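You operate a simulated robot arm through the tools that you are given. There is no shell and no other tool. Be economical: measure what you need, move in short steps, check, and stop when the job is done.

The job below is to be done with a simulated two-armed robot. You get a single attempt, and the scene is never put back.

Task
Fill engine 56 with the amount of oil on its card.
Fine: use the dial and one press of the green DOSE key; park the spout and shut the lid after.
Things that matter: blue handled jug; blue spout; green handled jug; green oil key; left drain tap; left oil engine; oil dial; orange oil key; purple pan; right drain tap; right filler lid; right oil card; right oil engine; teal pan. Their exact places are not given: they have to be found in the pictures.

It is judged by the outcome, as a careful person would: the job done as asked, and still so three seconds after it is handed in. It fails if anything else is knocked over, pushed out of place, dropped, spilled or broken. Lids that push on must go on centred and level and be pressed home; caps that screw on are set level and turned clockwise until they are tight.

Robot
Two 6-joint arms with two-finger parallel grippers on one trunk, on a base that drives. Base frame: it is fixed to the floor where the robot stands at the start and does not move with it; the origin is under the middle of the robot, x ahead of it, y to its left, z up; the surface under the hand at the start is at about z = 0.8. Lengths are in m, angles in rad, forces in N, time in s.
The left shoulder is at the start at [-0.077, 0.177, 0.832], the right one opposite. With the tool pointing down near the work surface each hand reaches from about 0.1 to 0.72 m from the robot's upright axis, wherever it stands, measured 20 degrees to its own side. Places, roughly: blue spout [0.5, -0.2, 1.2]; green oil key [0.6, -0.3, 1.3]; left drain tap [0.4, 0.1, 0.9]; left oil engine [0.6, 0.1, 0.9]; oil dial [0.6, -0.1, 1.3]; orange oil key [0.6, -0.3, 1.2]; right drain tap [0.4, -0.3, 0.9]; right filler lid [0.5, -0.4, 1.1]; right oil card [0.2, -0.5, 0.8]; right oil engine [0.6, -0.4, 0.9]. Payload 1.57 kg a hand.
The tool frame of a hand sits at the grasp point between the pads (the TCP): z along the fingers, y along the line on which they close. The tips reach 0.03 m beyond it. The gripper opens to 0.08 m. The fingers are 0.017 m wide and 0.012 m thick; the gripper's body (0.04 by 0.082 m) begins 0.08 m behind the TCP.
Orientation is that of the tool frame in the base frame, as a unit quaternion [w, x, y, z]. With the fingers straight down and closing along the base's y, the tool's x points along the base's -x, its y along +y and its z along -z.

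Tools
- The arms move only by the tool nudge_tool. It takes "left_series", "right_series" or both (then of equal length, played together; a hand with none holds still); each is a list of rows, each a list of 7 numbers: the shift along the tool's x, y, z in m, then the turn, a rotation vector about the tool's x, y, z in rad, then the opening, from 0 (shut) to 1 (fully open). In form: [[x, y, z, wx, wy, wz, fingers], ...]. A call has 1 to 12 rows; each row is the pose to reach, as a shift and turn from the pose commanded when the call began, along the tool's axes at that moment. A row lasts 0.2 s, in which the tool goes at most 0.05 m and 0.15 rad; a call with a longer step from one row to the next is refused whole, and so is a gripper value outside its range. Where a pose cannot be reached the arm comes as near as it can. A force on the tool above 70 N (or 10 N above the force at the start of the call, whichever is more), or a blocked arm, ends the call early, and 0.2 s more pass. The fingers move at their own pace (about 0.072 m/s each) and stop on an object; they squeeze with about 43 N. The grip force told is the motor's: it shows also when the fingers shut on nothing. Time passes only in rows, and 0.2 s behind the last, so rows that repeat a pose let the fingers close. The reply holds the time, the measured pose of the TCP, the force on the tool along the base axes, the opening and the grip force, in the units named above and with some noise, with the torque about the TCP (base axes, N m) and any sound that the robot's microphone picked up.
- Cameras (640 x 400 px; columns grow to the right, rows downward): "scene" is now at [0.0451, -0.0446, 1.5615]; the picture's right is [-0.36, -0.93, 0.00], its down [-0.70, 0.27, -0.65] and it looks along [0.61, -0.24, -0.76] (base axes); focal length 231 px, centre (320, 200). "left" rides on the left gripper at [0.072, 0.007, -0.122] in its tool frame; the picture's right is [-0.09, 1.00, 0.00], its down [-0.84, -0.08, -0.54] and it looks along [-0.54, -0.05, 0.84] (tool axes); focal length 238 px, centre (320, 200). "right" rides on the right gripper at [0.072, -0.007, -0.122] in its tool frame; the picture's right is [0.09, 1.00, 0.00], its down [-0.84, 0.08, -0.54] and it looks along [-0.54, 0.05, 0.84] (tool axes); focal length 238 px, centre (320, 200).
- get_image(camera): a new picture of that camera. It takes no simulated time.
- move_column(by): slides the trunk up (or, below 0, down) by that many m; the arms and the scene camera ride with it, the base frame stays. It gives what a move gives, with no picture.
- steer(legs): drives the robot by 1 to 6 legs, each [ahead, left, turn to the left] in m, m and rad, along the robot's own axes; the way and the turn of a leg run together, so that a leg with both is an arc; at most 1.5 m and 3.142 rad a leg. The arms and the cameras ride along, it lands a little off, and it stops where it bumps. It gives what a move gives.
- head_to(pan, tilt): turns the head with the scene camera to pan (to the left, within 2.496 rad either way) and tilt (down, from -0.506 to 1.204), counted from straight ahead of the robot. It gives what a move gives.
- pixel_to_xyz(camera, pixels): for up to 12 pixels [column, row] of the newest picture of that camera ("zoom" is the newest enlarged one), the place [x, y, z] in the base frame of the surface seen there, good to about 0.002 m, but the place of the scene camera against the robot may be out by one fixed shift of up to 0.025 m in any direction. It takes no simulated time.
- zoom(camera, box): a new picture of the part [left, top, right, bottom] of that camera's present view, enlarged. It takes no simulated time.
- finish_job(): hands the job in; it is judged then, once.

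Keep the steps short. Do not move on a guess: measure, check each grasp and each placing, and mend mistakes. In all there are 80 turns and 58 pictures (those below and enlarged ones count). Leave the grippers open and the arms clear of the work at the hand-in unless told otherwise, and finish with a single line.

The tools are called after "Call:" as a command line: name --argument value ..., lists and objects as JSON in quotes. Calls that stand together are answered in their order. nudge_tool: Moves the arms, as the interface text tells. Its arguments: {"type":"object","properties":{"left_series":{"type":"array"},"right_series":{"type":"array"}},"required":[]} The other tools are called the same way: move_column (by) slides the trunk up or down; steer (legs) drives the base; head_to (pan, tilt) turns the head that bears the scene camera; get_image (camera) takes a picture; pixel_to_xyz (camera, pixels) gives the place of the surface under pixels of a picture; zoom (camera, box) takes an enlarged picture of a part of a camera's view; finish_job () hands the job in.

At the start:

```text
time: 0.0
left_tool_pos: [0.3501, -0.0046, 1.0001]
left_orientation: [0.0, 0.0, 1.0, 0.0]
left_wrist_force: [0.1, 0.0, 0.4]
left_torque: [-0.03, -0.03, -0.01]
left_grip_width: 0.08
left_grasp_force: 0.0
right_tool_pos: [0.3882, -0.4052, 1.0001]
right_orientation: [-0.001, 0.001, 1.0, 0.0]
right_wrist_force: [0.1, -0.8, 0.3]
right_torque: [-0.03, -0.03, 0.02]
right_grip_width: 0.08
right_grasp_force: 0.0
trunk travel left (down, up): [-0.275, 0.053]
robot x, y, heading: [0.0014, 0.0014, -0.0]
head pan, tilt: [-0.372, 0.857]
```

scene: 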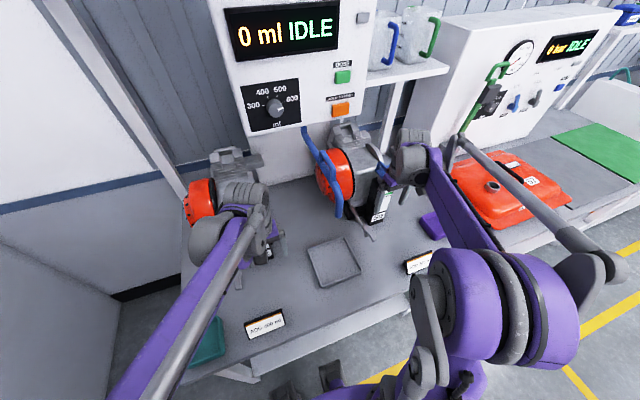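
right: 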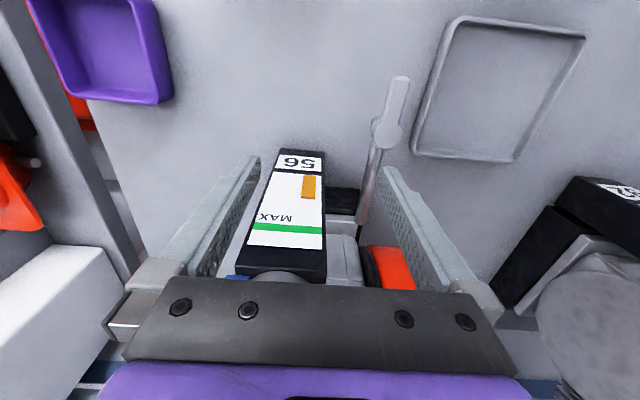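
left: 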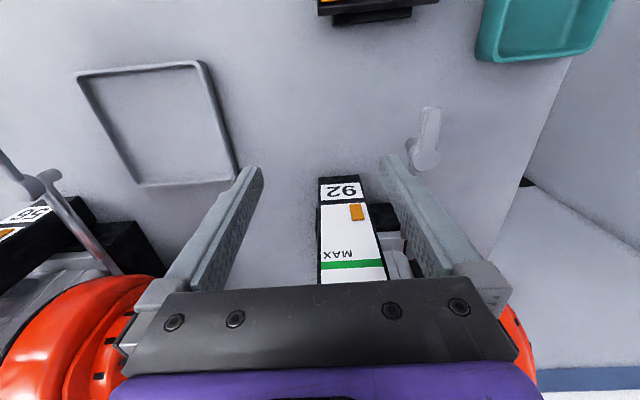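

I'll look closer at the cards, the console and the engine 56 filler first.

Call:
zoom --camera "scene" --box '[220, 230, 460, 350]'

Call:
zoom --camera "scene" --box '[210, 0, 400, 130]'

Call:
zoom --camera "scene" --box '[280, 110, 460, 250]'

```text
2.67 times, centred on (340, 290) of scene
```

zoom: 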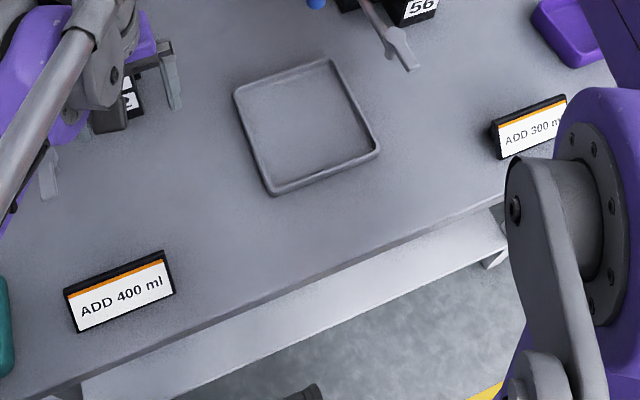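

```text
3.08 times, centred on (305, 65) of scene
```

zoom: 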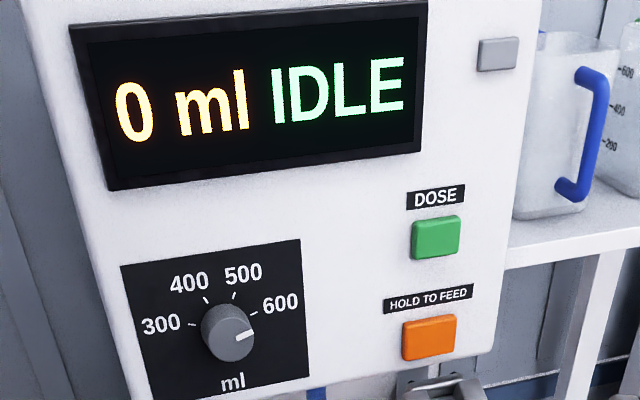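

```text
2.86 times, centred on (370, 180) of scene
```

zoom: 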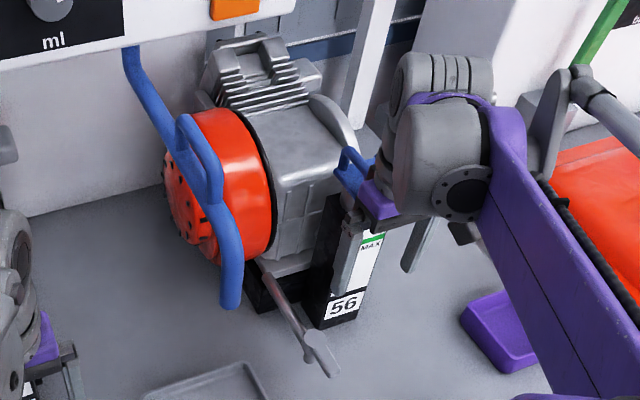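

Card for 56 reads ADD 300 ml; the dial points to 600. The arm hides the filler, so I'll draw both hands back and upward a little.

Call:
nudge_tool --left_series '[[0, 0.0, -0.04, 0, 0, 0, 1], [0.03, 0.03, -0.05, 0, 0, 0, 1], [0.06, 0.06, -0.05, 0, 0, 0, 1], [0.09, 0.09, -0.05, 0, 0, 0, 1]]' --right_series '[[0.03, -0.0, -0.02, 0, 0, 0, 1], [0.06, -0.03, -0.04, 0, 0, 0, 1], [0.09, -0.06, -0.05, 0, 0, 0, 1], [0.12, -0.09, -0.05, 0, 0, 0, 1]]'

Call:
get_image --camera "scene"

Call:
get_image --camera "right"

```text
time: 1.0
left_tool_pos: [0.2589, 0.0871, 1.0485]
left_orientation: [0.001, 0.001, 1.0, 0.0]
left_wrist_force: [-0.9, -0.1, -0.3]
left_torque: [0.05, 0.03, 0.01]
left_grip_width: 0.08
left_grasp_force: 0.0
right_tool_pos: [0.2659, -0.4963, 1.0499]
right_orientation: [0.001, 0.0, 1.0, 0.0]
right_wrist_force: [-0.1, -0.4, -0.7]
right_torque: [-0.01, -0.03, -0.01]
right_grip_width: 0.0801
right_grasp_force: 0.0
trunk travel left (down, up): [-0.275, 0.053]
robot x, y, heading: [-0.0, -0.0025, -0.001]
head pan, tilt: [-0.372, 0.857]
```

```text
51 pictures are left
```

scene: 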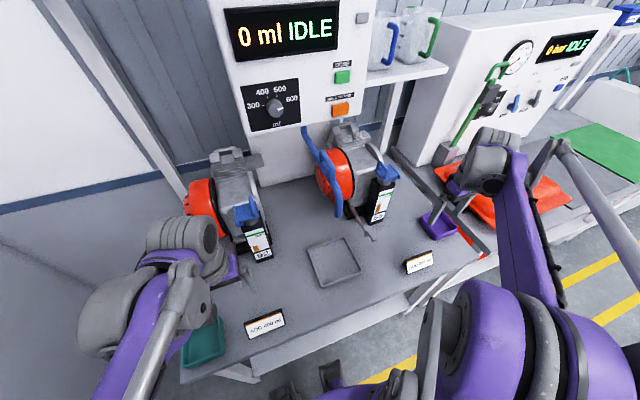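

```text
50 pictures are left
```

right: 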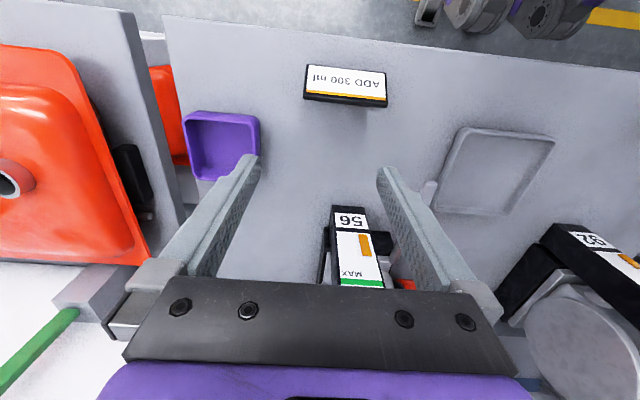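

Call:
zoom --camera "scene" --box '[285, 110, 435, 250]'

Call:
pixel_to_xyz --camera "zoom" --pixels '[[430, 250], [430, 230], [400, 190]]'

Call:
zoom --camera "scene" --box '[170, 140, 290, 290]'

```text
2.86 times, centred on (360, 180) of scene
```

zoom: 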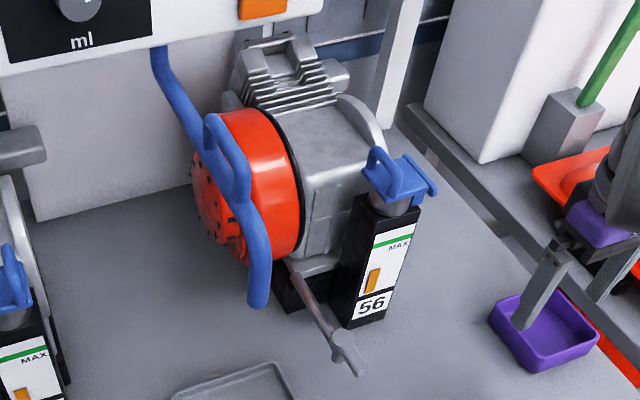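

```text
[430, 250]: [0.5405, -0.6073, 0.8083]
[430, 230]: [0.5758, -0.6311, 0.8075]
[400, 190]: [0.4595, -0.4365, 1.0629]
```

```text
2.67 times, centred on (230, 215) of scene
```

zoom: 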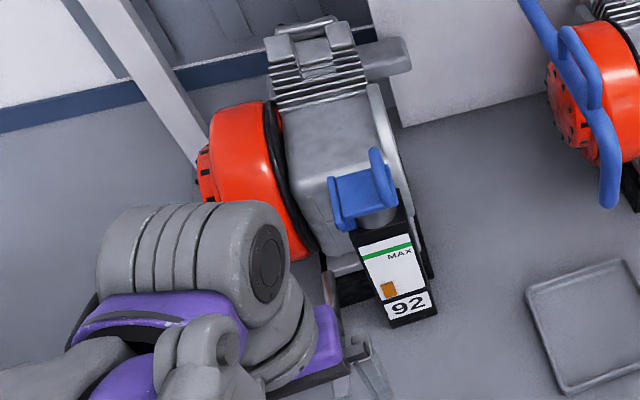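

The filler lid (blue, with a loop handle) is at around [0.46,-0.44,1.06] . I'll lift the right hand and bring its camera behind the lid for an accurate look.

Call:
nudge_tool --right_series '[[0, 0.0, -0.05, 0, 0, 0, 1], [0, 0.03, -0.08, 0, 0, 0, 1], [-0.02, 0.06, -0.1, 0, 0, 0, 1], [-0.03, 0.08, -0.13, 0, 0, 0, 1]]'

Call:
get_image --camera "right"

Call:
zoom --camera "right" --box '[240, 120, 440, 290]'

```text
time: 2.0
left_tool_pos: [0.2607, 0.0878, 1.0499]
left_orientation: [0.0, 0.0, 1.0, 0.0]
left_wrist_force: [-0.7, 0.2, 0.9]
left_torque: [-0.03, -0.02, -0.06]
left_grip_width: 0.0801
left_grasp_force: 0.1
right_tool_pos: [0.2967, -0.4143, 1.1794]
right_orientation: [0.0, 0.0, 1.0, 0.0]
right_wrist_force: [0.2, 0.2, 0.5]
right_torque: [-0.04, 0.01, 0.0]
right_grip_width: 0.0802
right_grasp_force: 0.1
trunk travel left (down, up): [-0.275, 0.053]
robot x, y, heading: [0.0025, 0.0026, -0.007]
head pan, tilt: [-0.372, 0.857]
```

```text
47 pictures are left
```

right: 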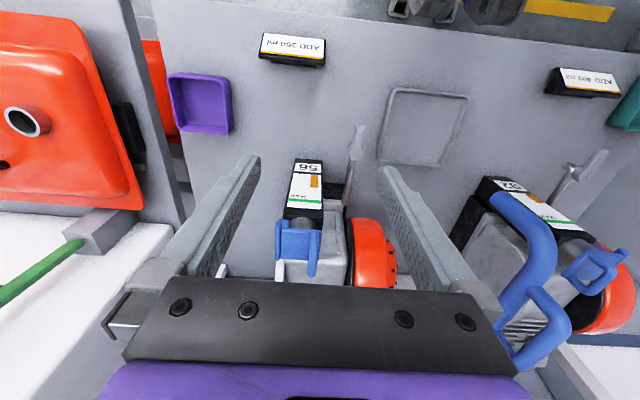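

```text
2.35 times, centred on (340, 205) of right
```

zoom: 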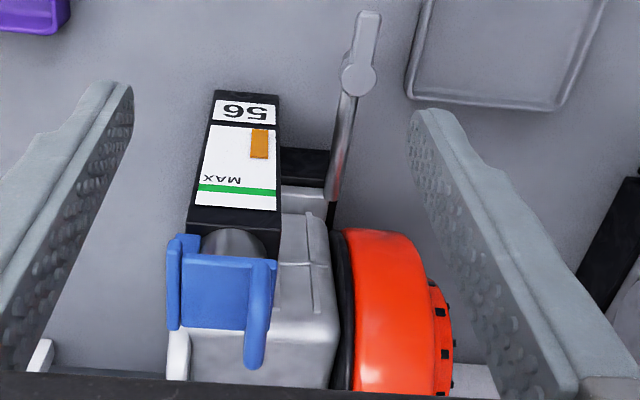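

Call:
pixel_to_xyz --camera "zoom" --pixels '[[185, 262], [240, 262], [190, 322], [238, 325], [212, 292], [262, 270], [260, 310], [254, 358], [173, 245], [173, 320], [225, 243], [257, 340]]'

Call:
pixel_to_xyz --camera "right" --pixels '[[312, 270], [316, 240], [280, 235], [262, 35], [324, 66], [295, 160], [360, 125], [355, 160], [520, 205], [540, 245], [510, 340], [548, 298]]'

Call:
zoom --camera "scene" --box '[360, 140, 420, 180]'

```text
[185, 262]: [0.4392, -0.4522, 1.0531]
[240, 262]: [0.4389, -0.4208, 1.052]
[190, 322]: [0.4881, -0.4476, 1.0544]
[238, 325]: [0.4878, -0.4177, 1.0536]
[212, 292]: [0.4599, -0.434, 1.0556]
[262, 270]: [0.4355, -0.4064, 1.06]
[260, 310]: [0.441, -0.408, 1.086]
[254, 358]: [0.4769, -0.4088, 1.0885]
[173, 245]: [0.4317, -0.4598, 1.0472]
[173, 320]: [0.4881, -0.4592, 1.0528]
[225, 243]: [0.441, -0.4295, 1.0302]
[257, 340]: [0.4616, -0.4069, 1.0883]
```

```text
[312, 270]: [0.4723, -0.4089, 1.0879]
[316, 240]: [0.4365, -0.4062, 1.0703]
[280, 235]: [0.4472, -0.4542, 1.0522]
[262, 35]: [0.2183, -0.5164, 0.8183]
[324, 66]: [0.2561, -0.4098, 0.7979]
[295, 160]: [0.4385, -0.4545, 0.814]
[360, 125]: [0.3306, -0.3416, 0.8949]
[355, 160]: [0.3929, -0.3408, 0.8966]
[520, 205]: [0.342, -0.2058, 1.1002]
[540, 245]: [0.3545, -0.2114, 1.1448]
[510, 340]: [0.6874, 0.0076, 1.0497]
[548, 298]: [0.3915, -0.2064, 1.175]
```

```text
10.00 times, centred on (390, 160) of scene
```

zoom: 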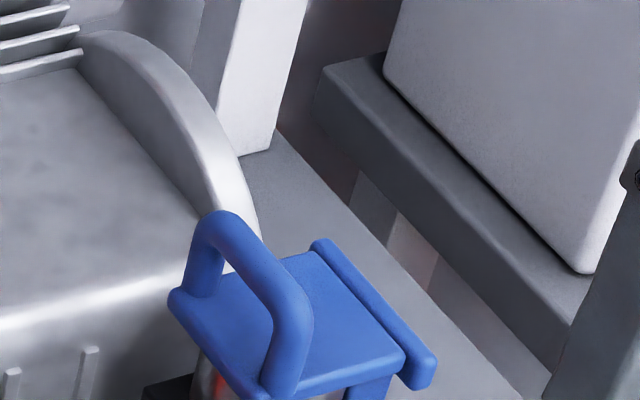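

Lid geometry is clear: hinge at y≈-0.46 along x, loop handle at y≈-0.408, top z≈1.088. Now a careful look at the spout and its handle, and scene calibration off the loop.

Call:
pixel_to_xyz --camera "zoom" --pixels '[[225, 215], [290, 290], [260, 250], [310, 310], [320, 245], [425, 375]]'

Call:
zoom --camera "scene" --box '[290, 115, 370, 225]'

Call:
pixel_to_xyz --camera "zoom" --pixels '[[190, 60], [215, 120], [250, 200], [290, 280], [310, 330], [300, 380], [255, 95], [275, 130], [290, 170], [240, 170], [325, 370]]'

```text
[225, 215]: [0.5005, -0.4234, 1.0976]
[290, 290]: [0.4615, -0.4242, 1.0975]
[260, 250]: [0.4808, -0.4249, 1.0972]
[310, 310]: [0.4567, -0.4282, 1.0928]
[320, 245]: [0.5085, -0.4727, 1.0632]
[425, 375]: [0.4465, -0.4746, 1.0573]
```

```text
3.64 times, centred on (330, 170) of scene
```

zoom: 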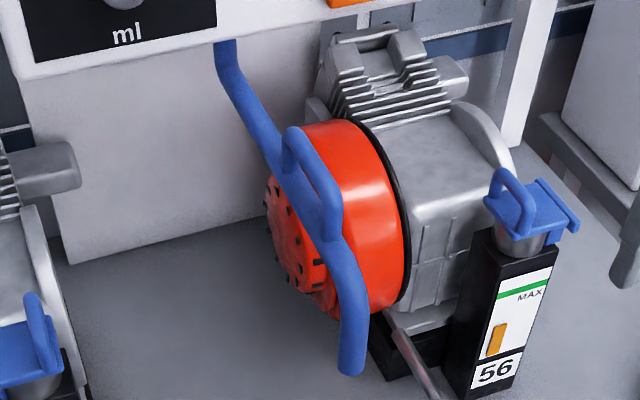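

```text
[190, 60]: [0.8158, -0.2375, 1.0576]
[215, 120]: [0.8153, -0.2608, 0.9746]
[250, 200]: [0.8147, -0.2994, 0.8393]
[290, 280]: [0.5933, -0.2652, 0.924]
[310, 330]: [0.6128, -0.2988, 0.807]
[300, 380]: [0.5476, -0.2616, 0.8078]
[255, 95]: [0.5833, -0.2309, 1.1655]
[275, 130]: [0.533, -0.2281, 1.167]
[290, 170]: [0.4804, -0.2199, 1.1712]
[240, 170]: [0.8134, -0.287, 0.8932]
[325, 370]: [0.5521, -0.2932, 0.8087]
```

Call:
pixel_to_xyz --camera "zoom" --pixels '[[228, 50], [240, 95], [270, 145], [300, 190], [340, 260], [352, 310], [352, 368], [300, 135], [320, 170], [330, 200], [335, 232], [288, 150]]'

Call:
zoom --camera "right" --box '[460, 160, 640, 400]'

Call:
pixel_to_xyz --camera "scene" --pixels '[[342, 76], [341, 109], [275, 108], [270, 95], [290, 120]]'

```text
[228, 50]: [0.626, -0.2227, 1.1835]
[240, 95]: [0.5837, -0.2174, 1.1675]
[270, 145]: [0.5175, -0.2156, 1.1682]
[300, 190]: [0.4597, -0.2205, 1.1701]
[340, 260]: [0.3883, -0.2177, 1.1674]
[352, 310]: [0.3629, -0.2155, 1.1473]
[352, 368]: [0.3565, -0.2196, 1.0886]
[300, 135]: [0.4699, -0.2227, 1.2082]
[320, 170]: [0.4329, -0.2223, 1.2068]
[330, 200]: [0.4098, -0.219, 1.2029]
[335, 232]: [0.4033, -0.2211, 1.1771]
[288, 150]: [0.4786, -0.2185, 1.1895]
```

```text
1.67 times, centred on (550, 280) of right
```

zoom: 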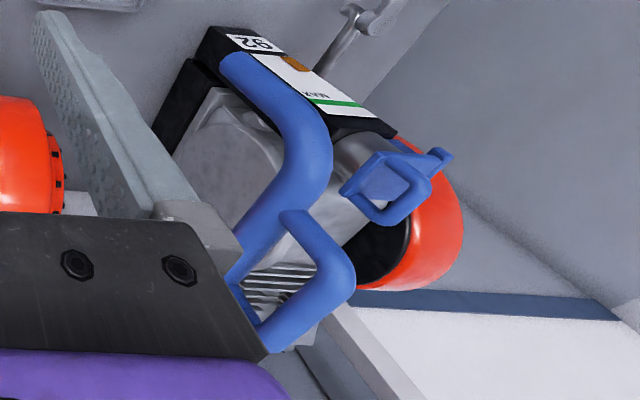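

```text
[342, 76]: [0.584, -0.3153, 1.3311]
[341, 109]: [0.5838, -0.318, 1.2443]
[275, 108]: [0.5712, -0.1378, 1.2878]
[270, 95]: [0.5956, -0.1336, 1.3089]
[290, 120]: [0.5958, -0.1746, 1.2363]
```

Scene camera is off by about (+0.015,-0.0155,+0.0095). The spout swings about a post near (0.62,-0.207), its loop handle at about (0.425,-0.205,1.195). Next I turn the right hand to point forward at the console, away from the spout, to see dial and keys.

Call:
nudge_tool --right_series '[[0, 0.01, -0.01, 0, -0.143, 0, 1], [0, 0.02, -0.02, 0, -0.286, 0, 1], [0, 0.03, -0.03, 0, -0.429, 0, 1], [0, 0.04, -0.04, 0, -0.572, 0, 1], [0, 0.05, -0.05, 0, -0.715, 0, 1], [0, 0.06, -0.06, 0, -0.858, 0, 1], [0, 0.07, -0.07, 0, -1.0, 0, 1], [0, 0.08, -0.07, 0, -1.143, 0, 1], [0, 0.08, -0.07, 0, -1.286, 0, 1], [0, 0.08, -0.07, 0, -1.43, 0, 1], [0, 0.08, -0.07, 0, -1.571, 0, 1]]'

Call:
get_image --camera "right"

```text
time: 3.5
left_tool_pos: [0.2604, 0.0873, 1.0501]
left_orientation: [0.0, 0.0, 1.0, 0.0]
left_wrist_force: [0.9, 0.0, -0.2]
left_torque: [-0.02, -0.01, 0.0]
left_grip_width: 0.0799
left_grasp_force: 0.0
right_tool_pos: [0.3568, -0.357, 1.2595]
right_orientation: [0.419, -0.048, 0.906, 0.031]
right_wrist_force: [-0.4, 0.7, -0.2]
right_torque: [0.01, -0.04, 0.02]
right_grip_width: 0.0801
right_grasp_force: 0.1
trunk travel left (down, up): [-0.275, 0.053]
robot x, y, heading: [0.0014, -0.0001, -0.001]
head pan, tilt: [-0.372, 0.857]
stopped in row 7 (right hand): the arm was blocked; the commanded pose is now the measured one
```

```text
42 pictures are left
```

right: 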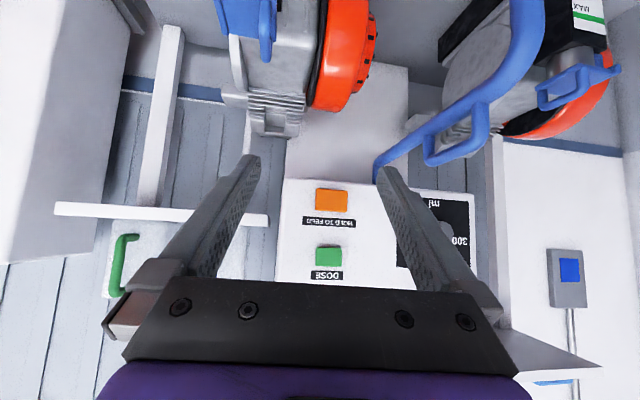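

The arm stopped at about 50° tilt (a joint limit, likely near-in). From here the keys are well seen: orange (331,200), green (328,256). I'll measure them.

Call:
pixel_to_xyz --camera "right" --pixels '[[331, 200], [328, 256], [300, 230], [440, 230], [460, 240], [437, 202], [375, 172], [450, 155], [475, 110], [300, 190]]'

Call:
zoom --camera "scene" --box '[240, 75, 310, 135]'

Call:
pixel_to_xyz --camera "zoom" --pixels '[[160, 250], [215, 150], [340, 130], [440, 195], [320, 290], [300, 330], [270, 280], [360, 280], [310, 250], [370, 255]]'

```text
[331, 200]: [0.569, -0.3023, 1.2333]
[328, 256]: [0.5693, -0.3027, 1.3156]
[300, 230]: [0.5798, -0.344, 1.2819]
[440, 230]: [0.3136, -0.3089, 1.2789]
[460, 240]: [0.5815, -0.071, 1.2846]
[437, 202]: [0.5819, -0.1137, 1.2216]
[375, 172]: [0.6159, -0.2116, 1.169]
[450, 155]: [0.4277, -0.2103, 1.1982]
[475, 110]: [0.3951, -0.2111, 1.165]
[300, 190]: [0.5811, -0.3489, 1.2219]
```

```text
6.67 times, centred on (275, 105) of scene
```

zoom: 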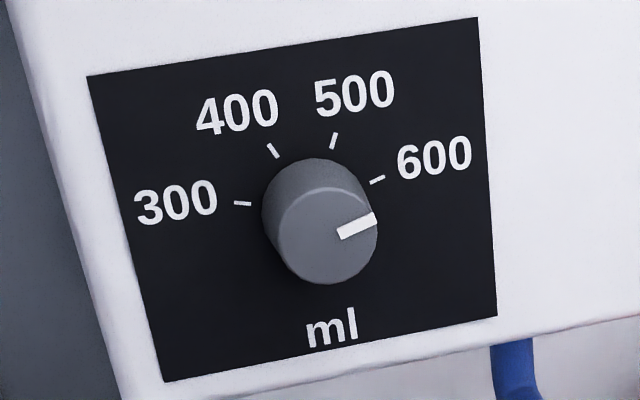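

```text
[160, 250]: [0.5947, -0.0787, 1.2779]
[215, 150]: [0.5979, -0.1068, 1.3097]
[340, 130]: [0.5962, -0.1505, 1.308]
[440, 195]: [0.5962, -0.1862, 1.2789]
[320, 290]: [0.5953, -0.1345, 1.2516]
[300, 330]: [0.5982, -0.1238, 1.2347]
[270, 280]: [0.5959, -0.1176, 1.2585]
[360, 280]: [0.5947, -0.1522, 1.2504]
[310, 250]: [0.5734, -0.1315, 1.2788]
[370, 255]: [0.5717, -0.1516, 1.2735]
```

Call:
pixel_to_xyz --camera "zoom" --pixels '[[243, 203], [273, 150], [334, 140], [377, 180], [325, 238], [283, 238], [373, 225], [322, 280], [325, 195], [342, 235], [320, 165], [265, 205]]'

```text
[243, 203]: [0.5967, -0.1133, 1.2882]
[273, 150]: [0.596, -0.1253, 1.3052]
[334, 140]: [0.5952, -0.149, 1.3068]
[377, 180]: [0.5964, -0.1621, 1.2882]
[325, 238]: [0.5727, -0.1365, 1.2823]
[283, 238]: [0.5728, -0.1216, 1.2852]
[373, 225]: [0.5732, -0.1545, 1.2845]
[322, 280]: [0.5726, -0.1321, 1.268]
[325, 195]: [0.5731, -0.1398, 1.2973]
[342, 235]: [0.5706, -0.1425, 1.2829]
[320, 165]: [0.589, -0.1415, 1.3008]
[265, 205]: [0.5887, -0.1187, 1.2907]
```

Keys measured: green key face at (0.569,-0.3025,1.3155), orange below at z 1.233. Dial centre about (0.558,-0.122,1.2735), pointing at 600, 300 lies ~156° counter-clockwise. I'll reach further forward while tilting level, where the wrist should have more room.

Call:
nudge_tool --right_series '[[-0.02, 0.005, 0.016, 0, 0, 0, 1], [-0.04, 0.01, 0.033, 0, 0, 0, 1], [-0.06, 0.015, 0.05, 0, 0, 0, 1], [-0.081, 0.019, 0.066, 0, 0, 0, 1], [-0.081, 0.019, 0.066, 0.017, -0.14, 0.015, 1], [-0.081, 0.019, 0.066, 0.034, -0.28, 0.03, 1], [-0.081, 0.019, 0.066, 0.05, -0.42, 0.045, 1], [-0.081, 0.019, 0.066, 0.068, -0.56, 0.06, 1], [-0.081, 0.019, 0.066, 0.086, -0.7, 0.073, 1]]'

Call:
get_image --camera "scene"

```text
time: 5.5
left_tool_pos: [0.2614, 0.0858, 1.0504]
left_orientation: [0.0, 0.0, 1.0, 0.0]
left_wrist_force: [-0.7, -0.1, 0.3]
left_torque: [-0.02, -0.01, -0.02]
left_grip_width: 0.0798
left_grasp_force: 0.0
right_tool_pos: [0.4549, -0.3282, 1.2788]
right_orientation: [0.705, 0.017, 0.709, 0.021]
right_wrist_force: [0.2, -0.6, 0.1]
right_torque: [0.0, 0.0, 0.02]
right_grip_width: 0.0799
right_grasp_force: 0.0
trunk travel left (down, up): [-0.275, 0.053]
robot x, y, heading: [0.003, 0.0015, -0.002]
head pan, tilt: [-0.372, 0.857]
```

```text
40 pictures are left
```

scene: 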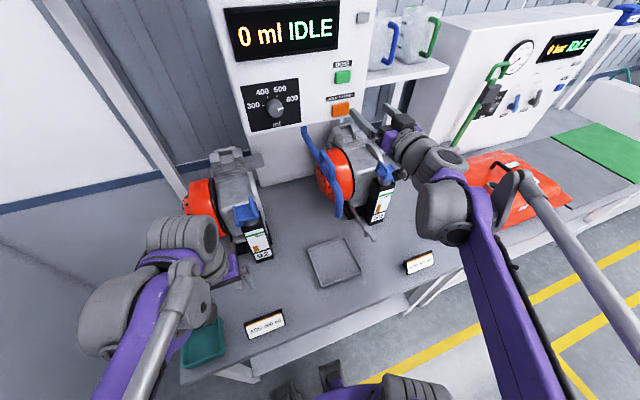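

Pointing forward works. For the dial I'll use the left hand, which comes in on the side free of the spout: first translate and tilt partly.

Call:
nudge_tool --left_series '[[0, 0, -0.045, 0, 0, 0, 1], [-0.0, -0.02, -0.09, 0, 0, 0, 1], [-0.03, -0.04, -0.12, 0, 0, 0, 1], [-0.06, -0.06, -0.15, 0, 0, 0, 1], [-0.09, -0.08, -0.18, 0, -0.14, 0, 1], [-0.115, -0.1, -0.205, 0, -0.28, 0, 1], [-0.14, -0.13, -0.22, 0, -0.42, 0, 1], [-0.16, -0.16, -0.225, 0, -0.56, 0, 1], [-0.16, -0.177, -0.225, 0, -0.7, 0, 1]]'

```text
time: 7.5
left_tool_pos: [0.419, -0.0904, 1.2756]
left_orientation: [0.345, 0.001, 0.939, -0.001]
left_wrist_force: [-1.0, 0.2, -0.3]
left_torque: [-0.01, 0.01, -0.03]
left_grip_width: 0.0799
left_grasp_force: 0.1
right_tool_pos: [0.4555, -0.3285, 1.2797]
right_orientation: [0.705, 0.017, 0.709, 0.021]
right_wrist_force: [0.2, -0.8, -0.3]
right_torque: [0.02, -0.01, 0.02]
right_grip_width: 0.0798
right_grasp_force: 0.1
trunk travel left (down, up): [-0.275, 0.053]
robot x, y, heading: [-0.0014, -0.0002, -0.006]
head pan, tilt: [-0.372, 0.857]
```

Now tilt the left hand the rest of the way to level (0.87 rad).

Call:
nudge_tool --left_series '[[0, 0, 0, 0, -0.145, 0, 1], [0, 0, 0, 0, -0.29, 0, 1], [0, 0, 0, 0, -0.435, 0, 1], [0, 0, 0, 0, -0.58, 0, 1], [0, 0, 0, 0, -0.725, 0, 1], [0, 0, 0, 0, -0.866, 0, 1]]'

Call:
get_image --camera "left"

```text
time: 8.9
left_tool_pos: [0.4221, -0.09, 1.2747]
left_orientation: [0.706, 0.0, 0.708, 0.0]
left_wrist_force: [-0.3, 0.4, 0.7]
left_torque: [-0.01, 0.01, -0.01]
left_grip_width: 0.0801
left_grasp_force: 0.0
right_tool_pos: [0.4556, -0.3282, 1.279]
right_orientation: [0.705, 0.017, 0.709, 0.022]
right_wrist_force: [-0.5, -0.3, -0.7]
right_torque: [-0.03, 0.0, -0.01]
right_grip_width: 0.0799
right_grasp_force: 0.1
trunk travel left (down, up): [-0.275, 0.053]
robot x, y, heading: [0.0008, -0.0024, 0.003]
head pan, tilt: [-0.372, 0.857]
```

```text
39 pictures are left
```

left: 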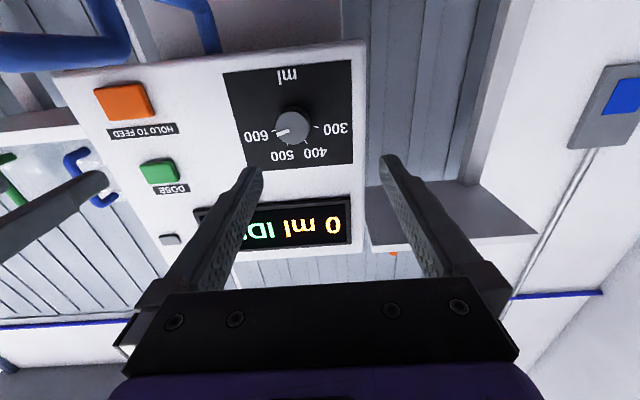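

Call:
zoom --camera "left" --box '[220, 60, 360, 175]'

Call:
pixel_to_xyz --camera "left" --pixels '[[292, 128], [280, 128], [308, 124], [298, 110], [292, 142], [319, 127], [270, 134], [155, 170], [125, 100]]'

```text
3.48 times, centred on (290, 118) of left
```

zoom: 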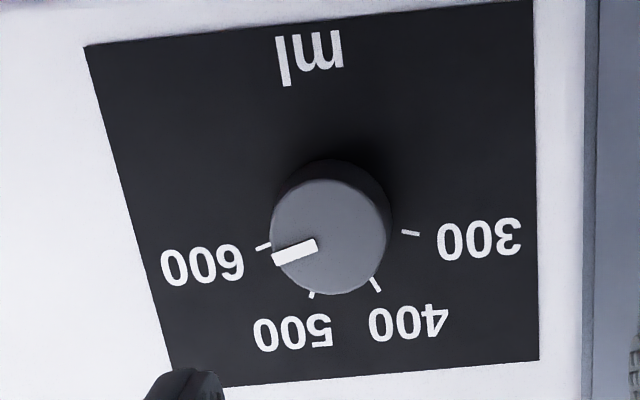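

```text
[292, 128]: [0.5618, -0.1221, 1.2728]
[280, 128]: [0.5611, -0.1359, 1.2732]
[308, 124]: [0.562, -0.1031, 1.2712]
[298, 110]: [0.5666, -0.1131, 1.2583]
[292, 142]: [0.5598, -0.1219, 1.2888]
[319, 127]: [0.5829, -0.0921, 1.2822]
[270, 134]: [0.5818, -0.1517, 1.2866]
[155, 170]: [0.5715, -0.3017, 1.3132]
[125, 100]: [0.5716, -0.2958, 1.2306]
```

Call:
pixel_to_xyz --camera "zoom" --pixels '[[330, 237], [276, 237], [384, 235], [330, 185], [334, 290], [411, 233], [377, 285], [312, 295], [263, 246], [314, 245], [275, 260]]'

```text
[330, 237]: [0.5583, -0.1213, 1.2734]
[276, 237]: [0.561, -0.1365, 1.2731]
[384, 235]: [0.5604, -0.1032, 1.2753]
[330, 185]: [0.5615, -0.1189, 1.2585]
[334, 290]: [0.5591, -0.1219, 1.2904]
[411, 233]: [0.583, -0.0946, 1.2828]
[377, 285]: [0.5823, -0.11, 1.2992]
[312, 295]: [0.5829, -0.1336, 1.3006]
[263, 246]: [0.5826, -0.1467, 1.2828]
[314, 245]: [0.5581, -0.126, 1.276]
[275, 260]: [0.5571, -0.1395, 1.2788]
```

Dial centre (y -0.1205, z 1.275), face at x 0.559, ticks at ±75°/±25°, so the turn is −150° about the tool axis. I align with the dial and pre-roll +75°.

Call:
nudge_tool --left_series '[[0, -0.0155, 0.0, 0, 0, 0.0, 1], [0, -0.0305, 0.02, 0, 0, 0.13, 1], [0, -0.0305, 0.03, 0, 0, 0.26, 1], [0, -0.0305, 0.03, 0, 0, 0.4, 1], [0, -0.0305, 0.03, 0, 0, 0.54, 1], [0, -0.0305, 0.03, 0, 0, 0.68, 1], [0, -0.0305, 0.03, 0, 0, 0.82, 1], [0, -0.0305, 0.03, 0, 0, 0.96, 1], [0, -0.0305, 0.03, 0, 0, 1.1, 1], [0, -0.0305, 0.03, 0, 0, 1.24, 1], [0, -0.0305, 0.03, 0, 0, 1.309, 1]]'

Call:
get_image --camera "left"

```text
time: 11.3
left_tool_pos: [0.4509, -0.1214, 1.2731]
left_orientation: [0.559, 0.432, 0.562, 0.429]
left_wrist_force: [-0.2, -0.5, 0.5]
left_torque: [-0.02, -0.02, 0.0]
left_grip_width: 0.0801
left_grasp_force: 0.0
right_tool_pos: [0.4561, -0.3292, 1.2792]
right_orientation: [0.705, 0.015, 0.709, 0.021]
right_wrist_force: [-0.2, -0.3, 0.5]
right_torque: [-0.02, 0.01, 0.03]
right_grip_width: 0.08
right_grasp_force: 0.0
trunk travel left (down, up): [-0.275, 0.053]
robot x, y, heading: [-0.0003, 0.0011, -0.002]
head pan, tilt: [-0.372, 0.857]
```

```text
37 pictures are left
```

left: 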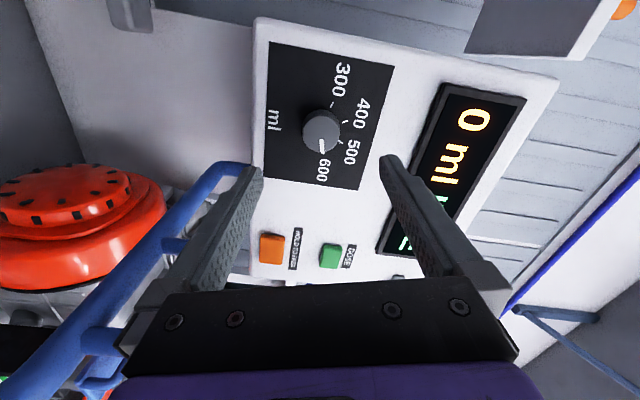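

Aligned. I advance 94 mm so the pads straddle the knob, then close.

Call:
nudge_tool --left_series '[[0, 0.002, 0.04, 0, 0, 0, 1], [0, 0.002, 0.07, 0, 0, 0, 1], [0, 0.002, 0.094, 0, 0, 0, 1], [0, 0.002, 0.094, 0, 0, 0, 0.3], [0, 0.002, 0.094, 0, 0, 0, 0.3], [0, 0.002, 0.094, 0, 0, 0, 0.3], [0, 0.002, 0.094, 0, 0, 0, 0.3]]'

Call:
get_image --camera "left"

```text
time: 12.9
left_tool_pos: [0.546, -0.1191, 1.275]
left_orientation: [0.559, 0.432, 0.563, 0.429]
left_wrist_force: [-9.1, 1.1, -28.9]
left_torque: [0.03, 0.85, -0.26]
left_grip_width: 0.0375
left_grasp_force: 43.6
right_tool_pos: [0.4557, -0.3288, 1.2776]
right_orientation: [0.705, 0.016, 0.709, 0.021]
right_wrist_force: [-0.1, 0.4, -0.2]
right_torque: [0.0, -0.04, 0.04]
right_grip_width: 0.0799
right_grasp_force: 0.0
trunk travel left (down, up): [-0.275, 0.053]
robot x, y, heading: [0.0006, -0.0011, -0.006]
head pan, tilt: [-0.372, 0.857]
```

```text
36 pictures are left
```

left: 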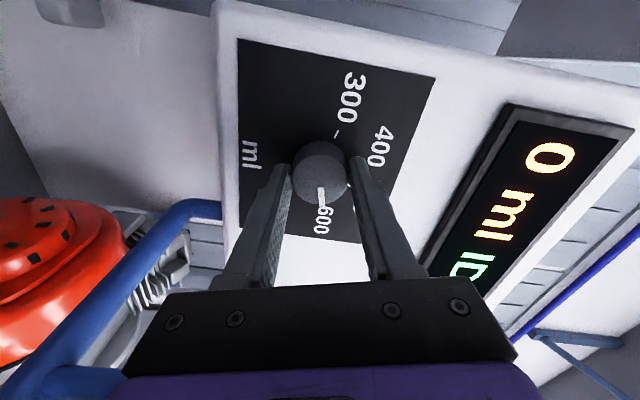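

Knob held (width 37 mm) with a small upward bias of mine; I shift 2 mm down and turn the first −75°.

Call:
nudge_tool --left_series '[[0, -0.002, 0, 0, 0, 0, 0.3], [0, -0.002, 0, 0, 0, -0.135, 0.3], [0, -0.002, 0, 0, 0, -0.27, 0.3], [0, -0.002, 0, 0, 0, -0.4, 0.3], [0, -0.002, 0, 0, 0, -0.53, 0.3], [0, -0.002, 0, 0, 0, -0.66, 0.3], [0, -0.002, 0, 0, 0, -0.79, 0.3], [0, -0.002, 0, 0, 0, -0.92, 0.3], [0, -0.002, 0, 0, 0, -1.05, 0.3], [0, -0.002, 0, 0, 0, -1.18, 0.3], [0, -0.002, 0, 0, 0, -1.309, 0.3]]'

Call:
zoom --camera "left" --box '[220, 60, 420, 260]'

```text
time: 15.3
left_tool_pos: [0.5454, -0.1214, 1.2739]
left_orientation: [0.706, -0.001, 0.709, 0.0]
left_wrist_force: [10.5, -5.0, 16.7]
left_torque: [0.01, 0.26, -0.27]
left_grip_width: 0.0376
left_grasp_force: 43.7
right_tool_pos: [0.4565, -0.3294, 1.2784]
right_orientation: [0.705, 0.016, 0.709, 0.022]
right_wrist_force: [0.4, -0.6, -0.1]
right_torque: [-0.01, 0.0, 0.02]
right_grip_width: 0.0798
right_grasp_force: 0.1
trunk travel left (down, up): [-0.275, 0.053]
robot x, y, heading: [0.0011, -0.0016, 0.003]
head pan, tilt: [-0.372, 0.857]
```

```text
2.00 times, centred on (320, 160) of left
```

zoom: 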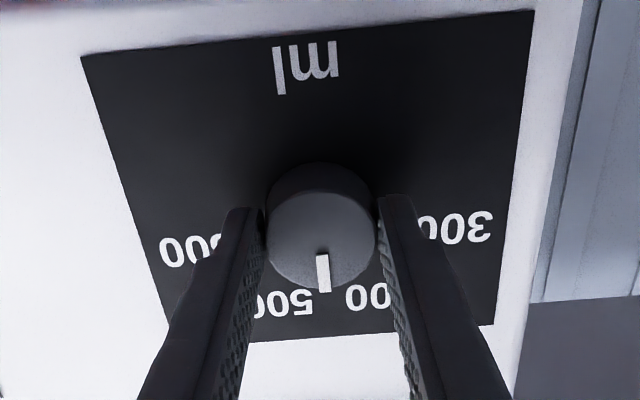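

Pointer now straight up (between 400 and 500), turning with the hand. I turn the second −75°.

Call:
nudge_tool --left_series '[[0, 0, 0, 0, 0, -0.135, 0.3], [0, 0, 0, 0, 0, -0.27, 0.3], [0, 0, 0, 0, 0, -0.4, 0.3], [0, 0, 0, 0, 0, -0.53, 0.3], [0, 0, 0, 0, 0, -0.66, 0.3], [0, 0, 0, 0, 0, -0.79, 0.3], [0, 0, 0, 0, 0, -0.92, 0.3], [0, 0, 0, 0, 0, -1.05, 0.3], [0, 0, 0, 0, 0, -1.18, 0.3], [0, 0, 0, 0, 0, -1.309, 0.3]]'

Call:
zoom --camera "left" --box '[220, 60, 420, 260]'

```text
time: 17.5
left_tool_pos: [0.5447, -0.1222, 1.2755]
left_orientation: [0.56, -0.432, 0.566, -0.423]
left_wrist_force: [25.2, -4.1, 37.2]
left_torque: [0.06, -0.99, -0.19]
left_grip_width: 0.0376
left_grasp_force: 43.0
right_tool_pos: [0.4581, -0.329, 1.2785]
right_orientation: [0.705, 0.017, 0.709, 0.021]
right_wrist_force: [0.2, -0.4, 0.3]
right_torque: [0.03, 0.01, 0.01]
right_grip_width: 0.0802
right_grasp_force: 0.1
trunk travel left (down, up): [-0.275, 0.053]
robot x, y, heading: [-0.001, -0.001, 0.001]
head pan, tilt: [-0.372, 0.857]
```

```text
2.00 times, centred on (320, 160) of left
```

zoom: 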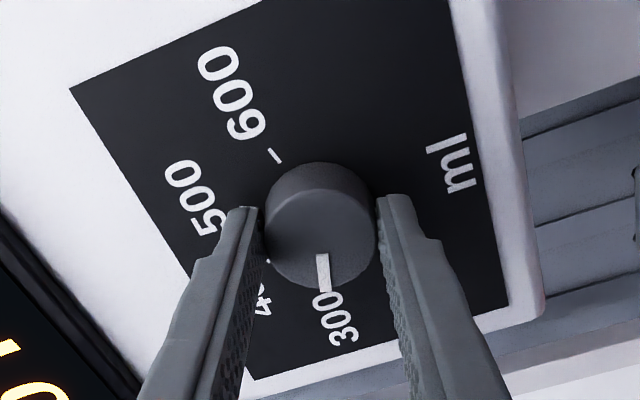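

The pointer meets 300. Release, back straight off.

Call:
nudge_tool --left_series '[[0, 0, 0, 0, 0, 0, 1], [0, 0, 0, 0, 0, 0, 1], [0, 0, 0, 0, 0, 0, 1], [0, 0, -0.03, 0, 0, 0, 1], [0, 0, -0.06, 0, 0, 0, 1], [0, 0, -0.1, 0, 0, 0, 1], [0, 0, -0.1, 0, 0, 0.14, 1], [0, 0, -0.1, 0, 0, 0.28, 1], [0, 0, -0.1, 0, 0, 0.42, 1], [0, 0, -0.1, 0, 0, 0.56, 1], [0, 0, -0.1, 0, 0, 0.7, 1], [0, 0, -0.1, 0, 0, 0.84, 1]]'

Call:
zoom --camera "left" --box '[220, 40, 420, 240]'

```text
time: 20.1
left_tool_pos: [0.4452, -0.1209, 1.2743]
left_orientation: [0.686, -0.165, 0.689, -0.164]
left_wrist_force: [0.4, 0.6, -0.9]
left_torque: [0.02, -0.01, 0.0]
left_grip_width: 0.0802
left_grasp_force: 0.1
right_tool_pos: [0.4556, -0.3288, 1.2796]
right_orientation: [0.705, 0.016, 0.709, 0.021]
right_wrist_force: [-0.2, 0.7, -1.1]
right_torque: [-0.03, -0.01, 0.01]
right_grip_width: 0.0798
right_grasp_force: 0.1
trunk travel left (down, up): [-0.275, 0.053]
robot x, y, heading: [0.0042, -0.0011, 0.0]
head pan, tilt: [-0.372, 0.857]
```

```text
2.00 times, centred on (320, 140) of left
```

zoom: 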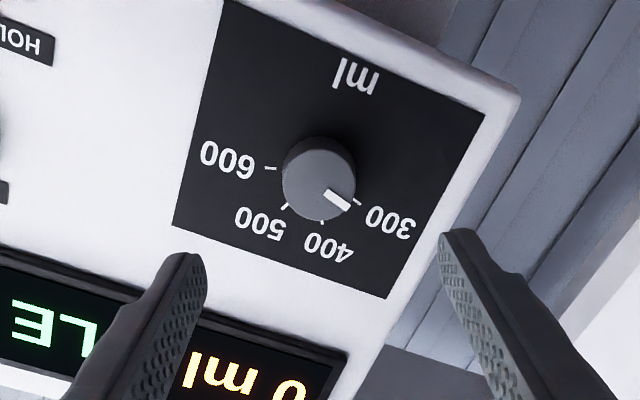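

Call:
pixel_to_xyz --camera "zoom" --pixels '[[328, 193], [347, 207], [338, 200], [357, 203], [322, 222], [285, 207], [271, 168], [317, 183]]'

Call:
zoom --camera "scene" --box '[220, 0, 360, 140]'

```text
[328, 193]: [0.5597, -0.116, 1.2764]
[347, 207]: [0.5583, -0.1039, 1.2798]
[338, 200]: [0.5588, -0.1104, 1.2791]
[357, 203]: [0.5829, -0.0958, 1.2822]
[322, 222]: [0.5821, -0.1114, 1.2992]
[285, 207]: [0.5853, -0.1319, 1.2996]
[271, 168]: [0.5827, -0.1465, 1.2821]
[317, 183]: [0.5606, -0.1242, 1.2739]
```

```text
2.86 times, centred on (290, 70) of scene
```

zoom: 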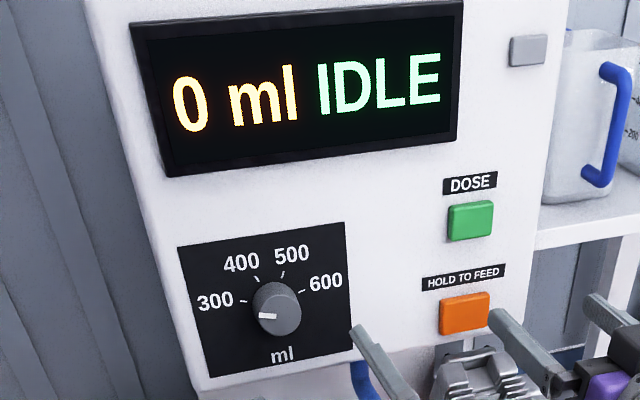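

Dial is set to 300. Now retract the left hand, and bring the right hand (kept level, pointing forward) down to in front of the lid's loop, since rolling about x matches the lid's hinge axis.

Call:
nudge_tool --left_series '[[-0.0, 0.0, -0.03, 0, 0, 0, 1], [-0.01, 0.02, -0.06, 0, 0, 0.1, 1], [-0.02, 0.04, -0.09, 0, 0, 0.2, 1], [-0.03, 0.06, -0.11, 0, 0, 0.3, 1], [-0.045, 0.089, -0.13, 0, 0, 0.4, 1], [-0.045, 0.089, -0.13, 0, 0, 0.47, 1]]' --right_series '[[0.0, -0.02, -0.03, 0, 0, -0.01, 1], [0.0, -0.04, -0.06, 0, 0, -0.02, 1], [0.03, -0.06, -0.076, 0, 0, -0.03, 1], [0.06, -0.08, -0.076, 0, 0, -0.04, 1], [0.1, -0.088, -0.076, 0, 0, -0.05, 1], [0.14, -0.088, -0.076, 0, 0, -0.05, 1]]'

```text
time: 21.5
left_tool_pos: [0.3167, -0.0222, 1.274]
left_orientation: [0.705, 0.001, 0.709, 0.001]
left_wrist_force: [-0.3, 0.3, 0.2]
left_torque: [0.02, -0.02, 0.02]
left_grip_width: 0.08
left_grasp_force: 0.1
right_tool_pos: [0.3806, -0.4107, 1.1347]
right_orientation: [0.705, 0.0, 0.709, 0.003]
right_wrist_force: [-0.2, 0.2, -0.8]
right_torque: [0.01, 0.02, -0.04]
right_grip_width: 0.0799
right_grasp_force: 0.0
trunk travel left (down, up): [-0.275, 0.053]
robot x, y, heading: [-0.0005, -0.001, -0.001]
head pan, tilt: [-0.372, 0.857]
```

Call:
nudge_tool --right_series '[[0.03, 0.003, 0, 0, 0, 0, 1], [0.0585, 0.003, 0, 0, 0, 0, 1]]'

Call:
get_image --camera "right"

Call:
get_image --camera "scene"

```text
time: 22.1
left_tool_pos: [0.3175, -0.0216, 1.2739]
left_orientation: [0.705, 0.001, 0.709, 0.0]
left_wrist_force: [-0.2, 1.0, -0.4]
left_torque: [0.01, 0.0, -0.03]
left_grip_width: 0.0801
left_grasp_force: 0.0
right_tool_pos: [0.3798, -0.4075, 1.0755]
right_orientation: [0.705, -0.001, 0.709, 0.003]
right_wrist_force: [-0.2, 0.2, -0.2]
right_torque: [-0.01, 0.02, -0.05]
right_grip_width: 0.0798
right_grasp_force: 0.1
trunk travel left (down, up): [-0.275, 0.053]
robot x, y, heading: [0.0009, 0.0014, 0.001]
head pan, tilt: [-0.372, 0.857]
```

```text
31 pictures are left
```

right: 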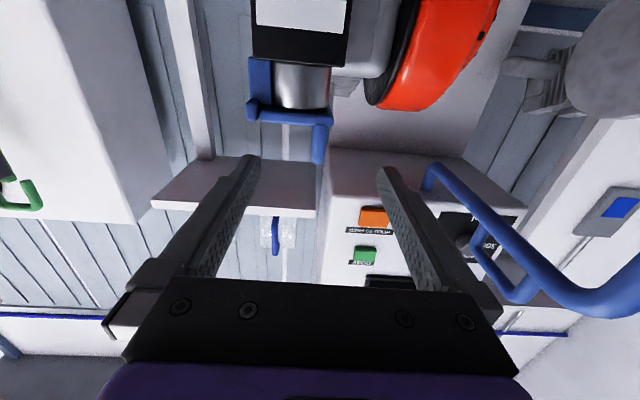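

```text
30 pictures are left
```

scene: 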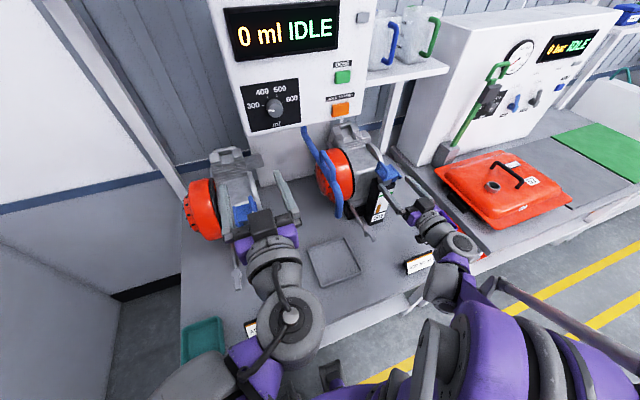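

The loop (col 320) is centred between the fingers. Narrow the opening to half, advance 60 mm and grip.

Call:
nudge_tool --right_series '[[0, 0, 0, 0, 0, 0, 0.5], [0, 0, 0, 0, 0, 0, 0.5], [0, 0, 0.03, 0, 0, 0, 0.5], [0, 0, 0.06, 0, 0, 0, 0.5], [0, 0, 0.06, 0, 0, 0, 0.05], [0, 0, 0.06, 0, 0, 0, 0.05], [0, 0, 0.06, 0, 0, 0, 0.05]]'

Call:
get_image --camera "right"

```text
time: 23.7
left_tool_pos: [0.3175, -0.0229, 1.2747]
left_orientation: [0.706, 0.001, 0.708, 0.0]
left_wrist_force: [-0.9, 0.3, -0.5]
left_torque: [-0.01, -0.02, -0.02]
left_grip_width: 0.0802
left_grasp_force: 0.1
right_tool_pos: [0.4401, -0.4074, 1.076]
right_orientation: [0.705, 0.0, 0.709, 0.003]
right_wrist_force: [6.2, -12.6, 5.6]
right_torque: [-0.15, -0.12, -0.53]
right_grip_width: 0.0117
right_grasp_force: 29.5
trunk travel left (down, up): [-0.275, 0.053]
robot x, y, heading: [-0.0003, -0.0032, -0.002]
head pan, tilt: [-0.372, 0.857]
```

```text
29 pictures are left
```

right: 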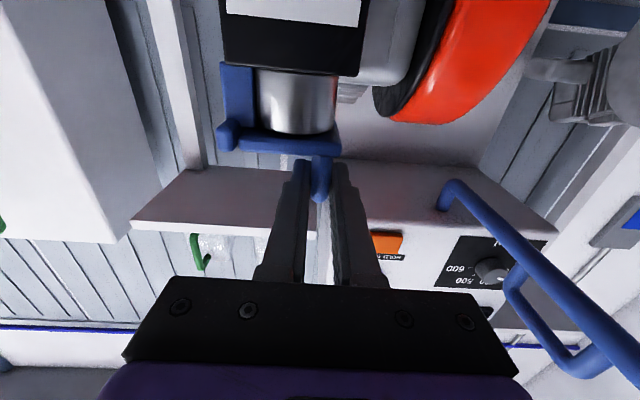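

Gripped on the loop (12 mm). Lift along the hinge arc, first 0.6 rad, and check the force.

Call:
nudge_tool --right_series '[[-0.0074, -0.0051, 0, 0, 0, 0.15, 0.05], [-0.0139, -0.0112, 0, 0, 0, 0.3, 0.05], [-0.0194, -0.0182, 0, 0, 0, 0.45, 0.05], [-0.0238, -0.0259, 0, 0, 0, 0.6, 0.05]]'

Call:
zoom --camera "scene" --box '[340, 130, 480, 230]'

```text
time: 24.7
left_tool_pos: [0.3168, -0.0218, 1.274]
left_orientation: [0.706, 0.0, 0.709, 0.001]
left_wrist_force: [-0.3, -0.2, 0.4]
left_torque: [-0.02, 0.06, -0.04]
left_grip_width: 0.08
left_grasp_force: 0.0
right_tool_pos: [0.4391, -0.432, 1.0984]
right_orientation: [0.672, 0.209, 0.678, 0.213]
right_wrist_force: [-3.4, 1.4, -9.3]
right_torque: [0.32, 0.67, -0.16]
right_grip_width: 0.0115
right_grasp_force: 29.3
trunk travel left (down, up): [-0.275, 0.053]
robot x, y, heading: [0.0005, -0.0014, 0.001]
head pan, tilt: [-0.372, 0.857]
```

```text
4.00 times, centred on (410, 180) of scene
```

zoom: 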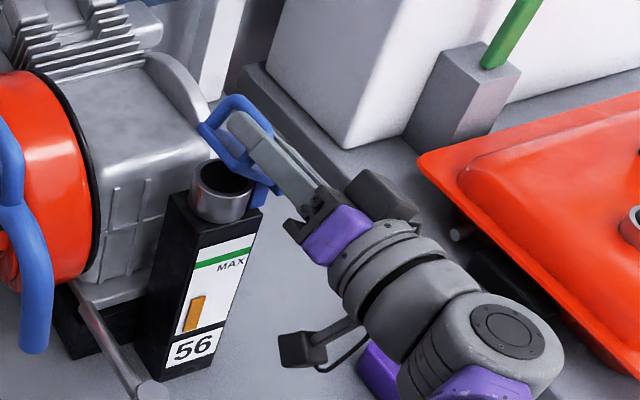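

Works smoothly, neck mouth visible. Same arc again for a further 1.2 rad.

Call:
nudge_tool --right_series '[[-0.0074, -0.0051, 0, 0, 0, 0.15, 0.05], [-0.0139, -0.0112, 0, 0, 0, 0.3, 0.05], [-0.0194, -0.0182, 0, 0, 0, 0.45, 0.05], [-0.0238, -0.0259, 0, 0, 0, 0.6, 0.05], [-0.0271, -0.0343, 0, 0, 0, 0.75, 0.05], [-0.029, -0.043, 0, 0, 0, 0.9, 0.05], [-0.0296, -0.0519, 0, 0, 0, 1.05, 0.05], [-0.0289, -0.0608, 0, 0, 0, 1.2, 0.05]]'

Call:
zoom --camera "scene" --box '[340, 130, 480, 230]'

```text
time: 26.5
left_tool_pos: [0.3143, -0.019, 1.2752]
left_orientation: [0.706, 0.0, 0.708, -0.001]
left_wrist_force: [0.5, -0.4, 0.2]
left_torque: [0.0, -0.03, 0.01]
left_grip_width: 0.08
left_grasp_force: 0.1
right_tool_pos: [0.4388, -0.4955, 1.0896]
right_orientation: [0.435, 0.554, 0.441, 0.556]
right_wrist_force: [-15.3, 24.6, -11.6]
right_torque: [0.23, -0.19, 0.43]
right_grip_width: 0.0118
right_grasp_force: 29.2
trunk travel left (down, up): [-0.275, 0.053]
robot x, y, heading: [-0.0004, 0.0002, 0.004]
head pan, tilt: [-0.372, 0.857]
```

```text
4.00 times, centred on (410, 180) of scene
```

zoom: 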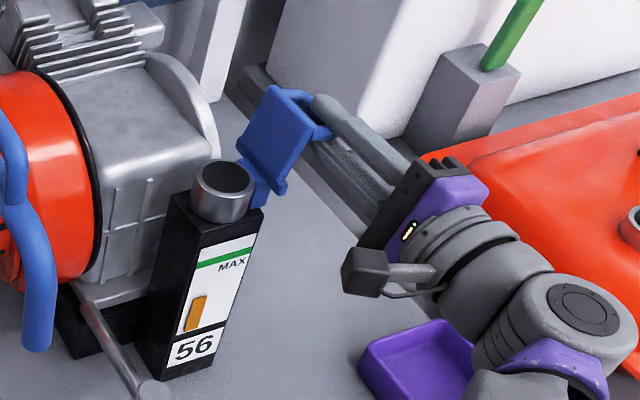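

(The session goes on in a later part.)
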